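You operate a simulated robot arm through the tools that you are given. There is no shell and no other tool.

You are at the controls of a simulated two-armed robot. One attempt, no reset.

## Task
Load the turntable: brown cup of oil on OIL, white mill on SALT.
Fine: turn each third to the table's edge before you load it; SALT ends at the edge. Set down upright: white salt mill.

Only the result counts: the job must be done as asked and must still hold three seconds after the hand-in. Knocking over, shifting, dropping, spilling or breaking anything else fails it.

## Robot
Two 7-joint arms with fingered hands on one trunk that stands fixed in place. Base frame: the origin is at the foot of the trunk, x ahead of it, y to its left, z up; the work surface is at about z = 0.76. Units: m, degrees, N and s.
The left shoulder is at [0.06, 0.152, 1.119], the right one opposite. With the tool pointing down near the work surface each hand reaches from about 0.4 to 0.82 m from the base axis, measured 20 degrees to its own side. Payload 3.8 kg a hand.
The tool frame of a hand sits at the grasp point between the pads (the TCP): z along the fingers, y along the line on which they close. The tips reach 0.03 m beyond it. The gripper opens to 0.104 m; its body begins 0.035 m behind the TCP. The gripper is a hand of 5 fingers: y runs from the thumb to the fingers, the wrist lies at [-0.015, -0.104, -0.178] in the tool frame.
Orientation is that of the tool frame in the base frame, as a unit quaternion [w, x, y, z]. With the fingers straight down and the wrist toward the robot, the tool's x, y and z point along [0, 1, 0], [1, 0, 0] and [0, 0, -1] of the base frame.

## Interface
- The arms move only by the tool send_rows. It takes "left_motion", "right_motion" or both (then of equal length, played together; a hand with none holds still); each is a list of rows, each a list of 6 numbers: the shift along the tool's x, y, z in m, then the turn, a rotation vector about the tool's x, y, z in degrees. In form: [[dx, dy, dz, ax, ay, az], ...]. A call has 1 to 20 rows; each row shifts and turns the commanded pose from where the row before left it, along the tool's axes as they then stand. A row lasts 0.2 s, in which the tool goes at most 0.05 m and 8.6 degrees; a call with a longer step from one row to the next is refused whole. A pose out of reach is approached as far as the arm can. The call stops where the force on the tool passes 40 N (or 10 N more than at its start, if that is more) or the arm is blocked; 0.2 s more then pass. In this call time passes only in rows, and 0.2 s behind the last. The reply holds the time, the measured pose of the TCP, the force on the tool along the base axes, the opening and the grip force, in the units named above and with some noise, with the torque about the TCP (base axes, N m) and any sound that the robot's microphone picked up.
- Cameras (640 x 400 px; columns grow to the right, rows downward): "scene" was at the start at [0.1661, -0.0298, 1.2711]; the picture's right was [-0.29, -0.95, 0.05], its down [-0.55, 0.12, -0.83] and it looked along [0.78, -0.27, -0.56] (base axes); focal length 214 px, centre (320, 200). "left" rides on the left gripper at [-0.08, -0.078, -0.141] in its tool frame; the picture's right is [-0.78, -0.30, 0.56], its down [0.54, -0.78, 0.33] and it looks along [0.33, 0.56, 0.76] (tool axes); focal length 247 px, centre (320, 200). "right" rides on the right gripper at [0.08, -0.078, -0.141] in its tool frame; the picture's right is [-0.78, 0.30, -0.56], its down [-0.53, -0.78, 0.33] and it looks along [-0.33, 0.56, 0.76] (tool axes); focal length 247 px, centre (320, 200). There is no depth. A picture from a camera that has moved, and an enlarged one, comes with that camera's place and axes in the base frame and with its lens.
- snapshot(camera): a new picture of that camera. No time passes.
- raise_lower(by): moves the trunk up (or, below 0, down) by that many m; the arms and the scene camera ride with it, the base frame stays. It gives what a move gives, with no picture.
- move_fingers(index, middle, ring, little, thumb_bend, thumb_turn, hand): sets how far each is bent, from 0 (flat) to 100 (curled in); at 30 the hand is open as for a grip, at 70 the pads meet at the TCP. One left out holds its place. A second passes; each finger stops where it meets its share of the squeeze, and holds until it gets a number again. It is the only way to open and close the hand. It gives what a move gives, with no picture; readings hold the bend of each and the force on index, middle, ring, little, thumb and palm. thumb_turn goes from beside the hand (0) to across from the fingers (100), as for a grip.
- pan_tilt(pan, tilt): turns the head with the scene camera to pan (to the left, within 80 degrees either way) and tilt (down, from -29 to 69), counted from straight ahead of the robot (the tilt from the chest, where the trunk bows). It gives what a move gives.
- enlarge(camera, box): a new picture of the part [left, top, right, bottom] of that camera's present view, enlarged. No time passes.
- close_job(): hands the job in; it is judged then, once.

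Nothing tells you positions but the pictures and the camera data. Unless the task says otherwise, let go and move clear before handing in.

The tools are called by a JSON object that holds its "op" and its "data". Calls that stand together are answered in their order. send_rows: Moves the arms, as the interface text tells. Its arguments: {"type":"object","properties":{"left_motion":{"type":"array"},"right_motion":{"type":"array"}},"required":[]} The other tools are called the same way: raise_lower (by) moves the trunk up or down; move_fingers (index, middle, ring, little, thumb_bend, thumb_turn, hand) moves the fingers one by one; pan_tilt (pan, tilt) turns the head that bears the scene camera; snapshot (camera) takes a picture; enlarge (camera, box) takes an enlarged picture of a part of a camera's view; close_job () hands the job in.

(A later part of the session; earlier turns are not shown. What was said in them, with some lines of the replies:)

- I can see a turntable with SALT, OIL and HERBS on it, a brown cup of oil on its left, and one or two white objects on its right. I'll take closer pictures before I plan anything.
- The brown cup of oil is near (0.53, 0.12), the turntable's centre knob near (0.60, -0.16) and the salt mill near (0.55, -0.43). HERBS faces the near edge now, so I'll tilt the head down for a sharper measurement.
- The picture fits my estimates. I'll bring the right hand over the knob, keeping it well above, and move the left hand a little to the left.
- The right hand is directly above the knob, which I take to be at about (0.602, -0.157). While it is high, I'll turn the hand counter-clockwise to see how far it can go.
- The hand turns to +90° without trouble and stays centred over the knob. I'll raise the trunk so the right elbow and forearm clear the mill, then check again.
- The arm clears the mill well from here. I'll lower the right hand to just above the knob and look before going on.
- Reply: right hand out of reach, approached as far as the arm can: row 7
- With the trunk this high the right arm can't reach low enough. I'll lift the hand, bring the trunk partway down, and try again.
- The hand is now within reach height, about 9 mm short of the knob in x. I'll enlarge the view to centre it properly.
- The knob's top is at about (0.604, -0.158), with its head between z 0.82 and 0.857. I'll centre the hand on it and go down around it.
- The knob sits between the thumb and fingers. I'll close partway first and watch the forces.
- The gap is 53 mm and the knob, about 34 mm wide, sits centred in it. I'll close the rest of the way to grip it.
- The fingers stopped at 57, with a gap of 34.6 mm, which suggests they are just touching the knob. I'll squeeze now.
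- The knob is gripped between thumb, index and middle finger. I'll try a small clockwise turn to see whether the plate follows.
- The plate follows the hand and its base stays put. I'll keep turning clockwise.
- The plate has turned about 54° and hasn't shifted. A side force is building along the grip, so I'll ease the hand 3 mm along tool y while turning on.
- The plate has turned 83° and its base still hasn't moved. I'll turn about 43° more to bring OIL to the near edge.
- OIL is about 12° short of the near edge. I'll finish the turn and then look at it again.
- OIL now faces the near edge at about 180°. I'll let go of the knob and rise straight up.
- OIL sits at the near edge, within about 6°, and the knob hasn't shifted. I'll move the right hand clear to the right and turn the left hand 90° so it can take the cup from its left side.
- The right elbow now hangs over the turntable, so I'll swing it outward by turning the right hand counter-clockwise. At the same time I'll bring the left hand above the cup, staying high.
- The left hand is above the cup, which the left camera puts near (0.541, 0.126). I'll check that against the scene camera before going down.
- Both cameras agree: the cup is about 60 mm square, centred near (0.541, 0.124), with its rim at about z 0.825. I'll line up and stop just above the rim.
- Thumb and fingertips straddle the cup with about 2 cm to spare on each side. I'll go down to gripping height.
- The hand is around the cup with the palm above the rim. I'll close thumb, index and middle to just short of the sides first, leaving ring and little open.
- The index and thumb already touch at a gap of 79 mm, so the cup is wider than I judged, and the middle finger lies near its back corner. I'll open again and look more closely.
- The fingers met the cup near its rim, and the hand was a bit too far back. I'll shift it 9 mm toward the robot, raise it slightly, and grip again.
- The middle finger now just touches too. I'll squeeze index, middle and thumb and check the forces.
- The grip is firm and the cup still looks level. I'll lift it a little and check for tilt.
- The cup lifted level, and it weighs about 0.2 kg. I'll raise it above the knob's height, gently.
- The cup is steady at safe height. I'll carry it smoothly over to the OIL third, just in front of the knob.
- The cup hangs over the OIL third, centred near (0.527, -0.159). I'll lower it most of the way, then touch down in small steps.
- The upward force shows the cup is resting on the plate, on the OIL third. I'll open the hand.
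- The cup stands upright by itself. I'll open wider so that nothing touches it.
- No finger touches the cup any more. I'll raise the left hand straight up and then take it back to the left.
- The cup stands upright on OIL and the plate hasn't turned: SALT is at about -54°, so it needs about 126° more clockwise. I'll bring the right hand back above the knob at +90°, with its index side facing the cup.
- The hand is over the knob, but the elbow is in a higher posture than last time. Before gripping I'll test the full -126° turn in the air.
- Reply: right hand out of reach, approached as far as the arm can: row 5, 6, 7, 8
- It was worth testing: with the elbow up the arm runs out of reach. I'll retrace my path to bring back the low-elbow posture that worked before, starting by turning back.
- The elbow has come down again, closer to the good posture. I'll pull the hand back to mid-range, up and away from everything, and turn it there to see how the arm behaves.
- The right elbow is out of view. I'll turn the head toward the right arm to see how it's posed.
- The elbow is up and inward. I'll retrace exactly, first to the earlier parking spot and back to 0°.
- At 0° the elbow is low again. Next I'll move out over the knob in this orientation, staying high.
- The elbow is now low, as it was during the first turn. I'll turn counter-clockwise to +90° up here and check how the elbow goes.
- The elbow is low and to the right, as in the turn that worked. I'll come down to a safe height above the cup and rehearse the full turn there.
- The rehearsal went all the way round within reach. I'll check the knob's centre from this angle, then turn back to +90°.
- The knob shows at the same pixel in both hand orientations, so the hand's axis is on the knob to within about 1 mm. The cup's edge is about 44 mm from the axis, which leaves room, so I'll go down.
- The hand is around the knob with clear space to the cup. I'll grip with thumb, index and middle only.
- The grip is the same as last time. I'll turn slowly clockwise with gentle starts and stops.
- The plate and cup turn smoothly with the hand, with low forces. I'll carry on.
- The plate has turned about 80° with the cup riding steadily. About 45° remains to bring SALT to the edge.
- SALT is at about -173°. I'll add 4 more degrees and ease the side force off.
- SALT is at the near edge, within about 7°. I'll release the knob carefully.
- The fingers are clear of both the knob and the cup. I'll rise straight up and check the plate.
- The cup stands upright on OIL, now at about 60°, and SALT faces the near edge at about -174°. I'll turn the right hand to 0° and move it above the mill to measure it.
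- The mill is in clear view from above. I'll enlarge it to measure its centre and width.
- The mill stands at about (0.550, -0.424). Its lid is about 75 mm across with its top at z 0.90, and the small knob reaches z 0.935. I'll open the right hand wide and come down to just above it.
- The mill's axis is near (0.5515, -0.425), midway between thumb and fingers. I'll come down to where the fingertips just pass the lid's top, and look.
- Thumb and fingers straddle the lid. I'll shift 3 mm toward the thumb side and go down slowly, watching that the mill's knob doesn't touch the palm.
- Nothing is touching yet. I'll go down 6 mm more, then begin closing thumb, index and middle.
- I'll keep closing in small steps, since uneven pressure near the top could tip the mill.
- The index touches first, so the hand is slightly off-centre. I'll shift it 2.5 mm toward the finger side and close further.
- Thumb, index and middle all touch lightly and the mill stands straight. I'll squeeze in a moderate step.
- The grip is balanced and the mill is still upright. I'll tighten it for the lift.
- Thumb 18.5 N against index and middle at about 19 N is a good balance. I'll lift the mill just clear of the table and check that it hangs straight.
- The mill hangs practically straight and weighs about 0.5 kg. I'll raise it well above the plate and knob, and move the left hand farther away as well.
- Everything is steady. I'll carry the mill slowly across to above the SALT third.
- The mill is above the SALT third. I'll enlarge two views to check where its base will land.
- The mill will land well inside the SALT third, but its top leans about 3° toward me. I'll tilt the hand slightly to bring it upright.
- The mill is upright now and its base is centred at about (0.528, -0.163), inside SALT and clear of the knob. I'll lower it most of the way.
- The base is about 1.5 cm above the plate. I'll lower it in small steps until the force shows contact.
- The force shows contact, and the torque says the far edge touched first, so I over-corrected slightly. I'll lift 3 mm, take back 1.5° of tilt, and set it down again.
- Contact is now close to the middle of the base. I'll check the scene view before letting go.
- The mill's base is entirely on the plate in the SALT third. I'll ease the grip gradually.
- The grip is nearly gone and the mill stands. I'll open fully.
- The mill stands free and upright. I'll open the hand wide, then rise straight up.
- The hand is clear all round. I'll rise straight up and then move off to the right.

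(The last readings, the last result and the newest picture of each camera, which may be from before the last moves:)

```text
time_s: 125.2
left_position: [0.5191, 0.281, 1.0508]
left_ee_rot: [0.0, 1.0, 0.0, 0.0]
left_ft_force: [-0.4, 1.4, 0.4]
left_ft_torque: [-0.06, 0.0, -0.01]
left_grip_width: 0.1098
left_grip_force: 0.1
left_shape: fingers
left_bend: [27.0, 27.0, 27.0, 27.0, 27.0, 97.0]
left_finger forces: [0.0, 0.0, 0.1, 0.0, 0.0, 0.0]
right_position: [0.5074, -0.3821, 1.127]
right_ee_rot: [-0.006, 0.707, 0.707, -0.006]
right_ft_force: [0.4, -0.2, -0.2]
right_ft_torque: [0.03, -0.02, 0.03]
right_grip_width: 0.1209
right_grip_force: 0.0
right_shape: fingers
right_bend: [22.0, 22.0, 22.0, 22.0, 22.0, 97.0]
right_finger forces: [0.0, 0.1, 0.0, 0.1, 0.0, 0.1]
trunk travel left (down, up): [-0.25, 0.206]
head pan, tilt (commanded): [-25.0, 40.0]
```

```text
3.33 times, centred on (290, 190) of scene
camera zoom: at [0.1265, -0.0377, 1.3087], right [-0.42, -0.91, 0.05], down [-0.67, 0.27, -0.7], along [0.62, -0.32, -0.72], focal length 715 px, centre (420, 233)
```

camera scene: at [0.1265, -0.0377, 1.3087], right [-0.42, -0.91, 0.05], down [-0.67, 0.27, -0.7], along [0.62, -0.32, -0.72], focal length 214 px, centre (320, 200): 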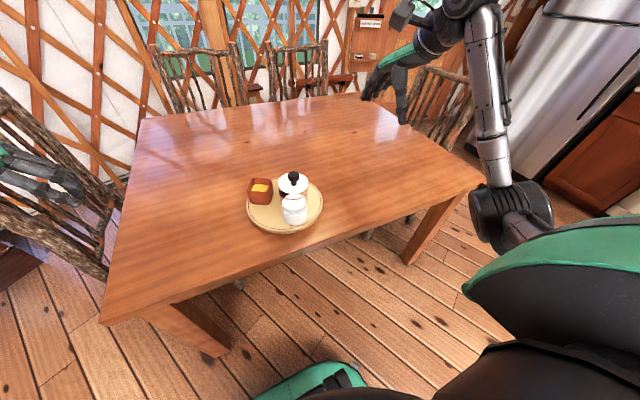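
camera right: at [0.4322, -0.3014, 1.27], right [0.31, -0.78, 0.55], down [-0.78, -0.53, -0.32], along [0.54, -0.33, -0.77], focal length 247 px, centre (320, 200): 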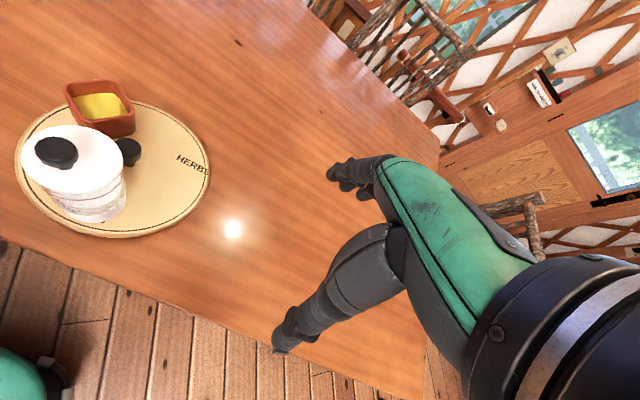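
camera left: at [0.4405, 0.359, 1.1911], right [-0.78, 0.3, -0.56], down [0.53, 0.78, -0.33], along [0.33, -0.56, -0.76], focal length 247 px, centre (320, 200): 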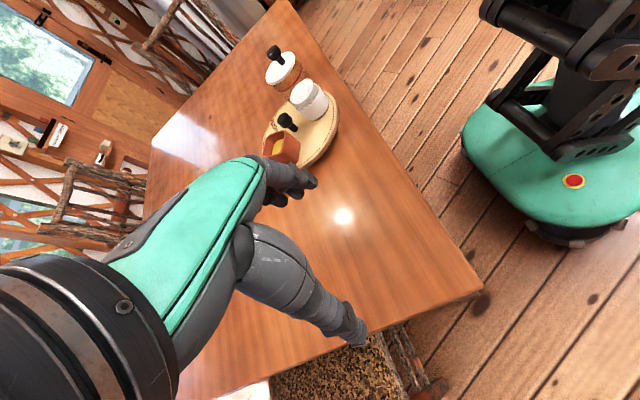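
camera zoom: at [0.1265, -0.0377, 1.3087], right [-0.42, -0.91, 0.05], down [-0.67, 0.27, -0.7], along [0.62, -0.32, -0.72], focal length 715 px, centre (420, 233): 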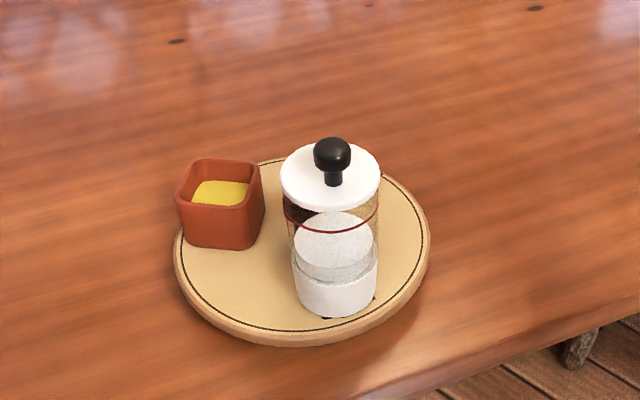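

Both items stand upright on the plate and both hands are clear. I'll check the plate's final angle and the cup once more before handing in.

{"op": "enlarge", "data": {"camera": "right", "box": [10, 60, 230, 250]}}

{"op": "enlarge", "data": {"camera": "left", "box": [240, 30, 360, 180]}}

{"op": "enlarge", "data": {"camera": "scene", "box": [270, 190, 320, 230]}}

```text
2.11 times, centred on (120, 155) of right
camera zoom: at [0.4322, -0.3014, 1.27], right [0.31, -0.78, 0.55], down [-0.78, -0.53, -0.32], along [0.54, -0.33, -0.77], focal length 520 px, centre (741, 295)
```

zoom: 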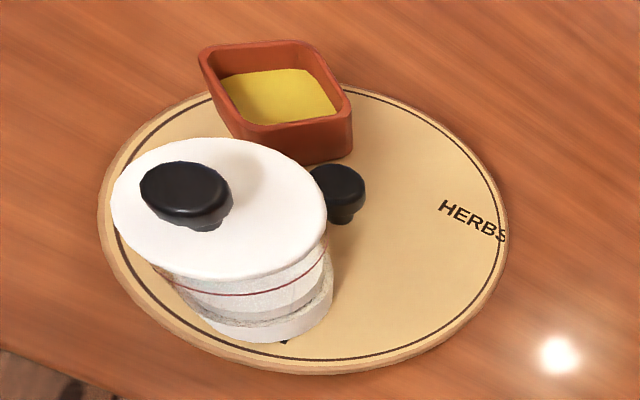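

```text
2.67 times, centred on (300, 105) of left
camera zoom: at [0.4405, 0.359, 1.1911], right [-0.78, 0.3, -0.56], down [0.53, 0.78, -0.33], along [0.33, -0.56, -0.76], focal length 659 px, centre (373, 453)
```

zoom: 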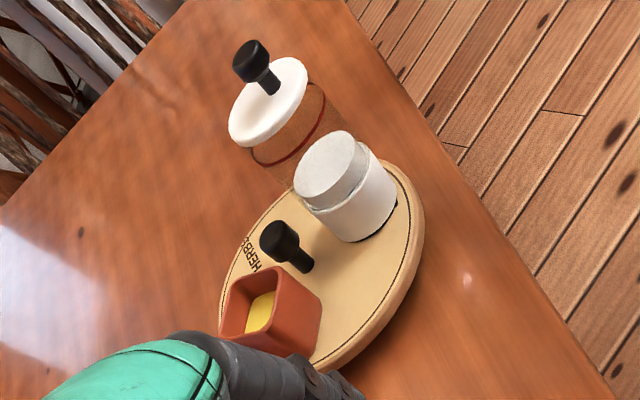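

```text
10.00 times, centred on (295, 210) of scene
camera zoom: at [0.1265, -0.0377, 1.3087], right [-0.42, -0.91, 0.05], down [-0.67, 0.27, -0.7], along [0.62, -0.32, -0.72], focal length 2145 px, centre (570, 100)
```

zoom: 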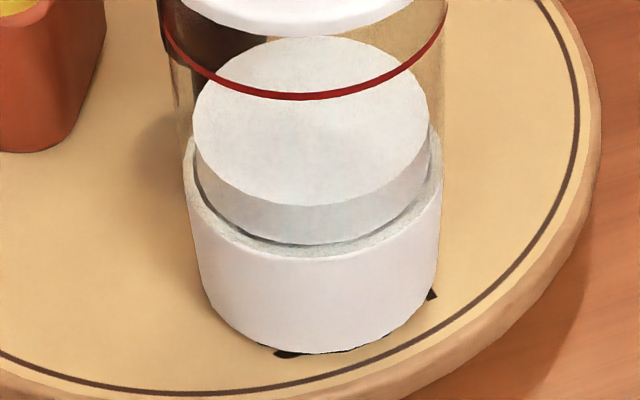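

The last check agrees with the rest: SALT faces the near edge to within about 6°, with the mill upright and fully inside its third. The cup of oil stands unspilled on OIL and both hands are open and clear, so I'm handing in.

{"op": "close_job", "data": {}}

```text
The job is handed in.
```

The turntable is loaded: the brown cup of oil stands on OIL and the white salt mill stands upright on SALT. I've handed the job in, but no verdict has come back yet.

- **Turning:** I turned OIL to the near table edge before setting the cup down, then turned SALT there before setting the mill down. In the last pictures SALT faces the edge to within about 6°.
- **Cup:** it stands level, and I saw no oil spilled.
- **Mill:** its base is fully inside the SALT third. As I let go of it, the plate swung a degree or two and came back.
- **Everything else:** I saw nothing knocked over, and the turntable itself did not move from its place. Both hands were open and clear before the hand-in.
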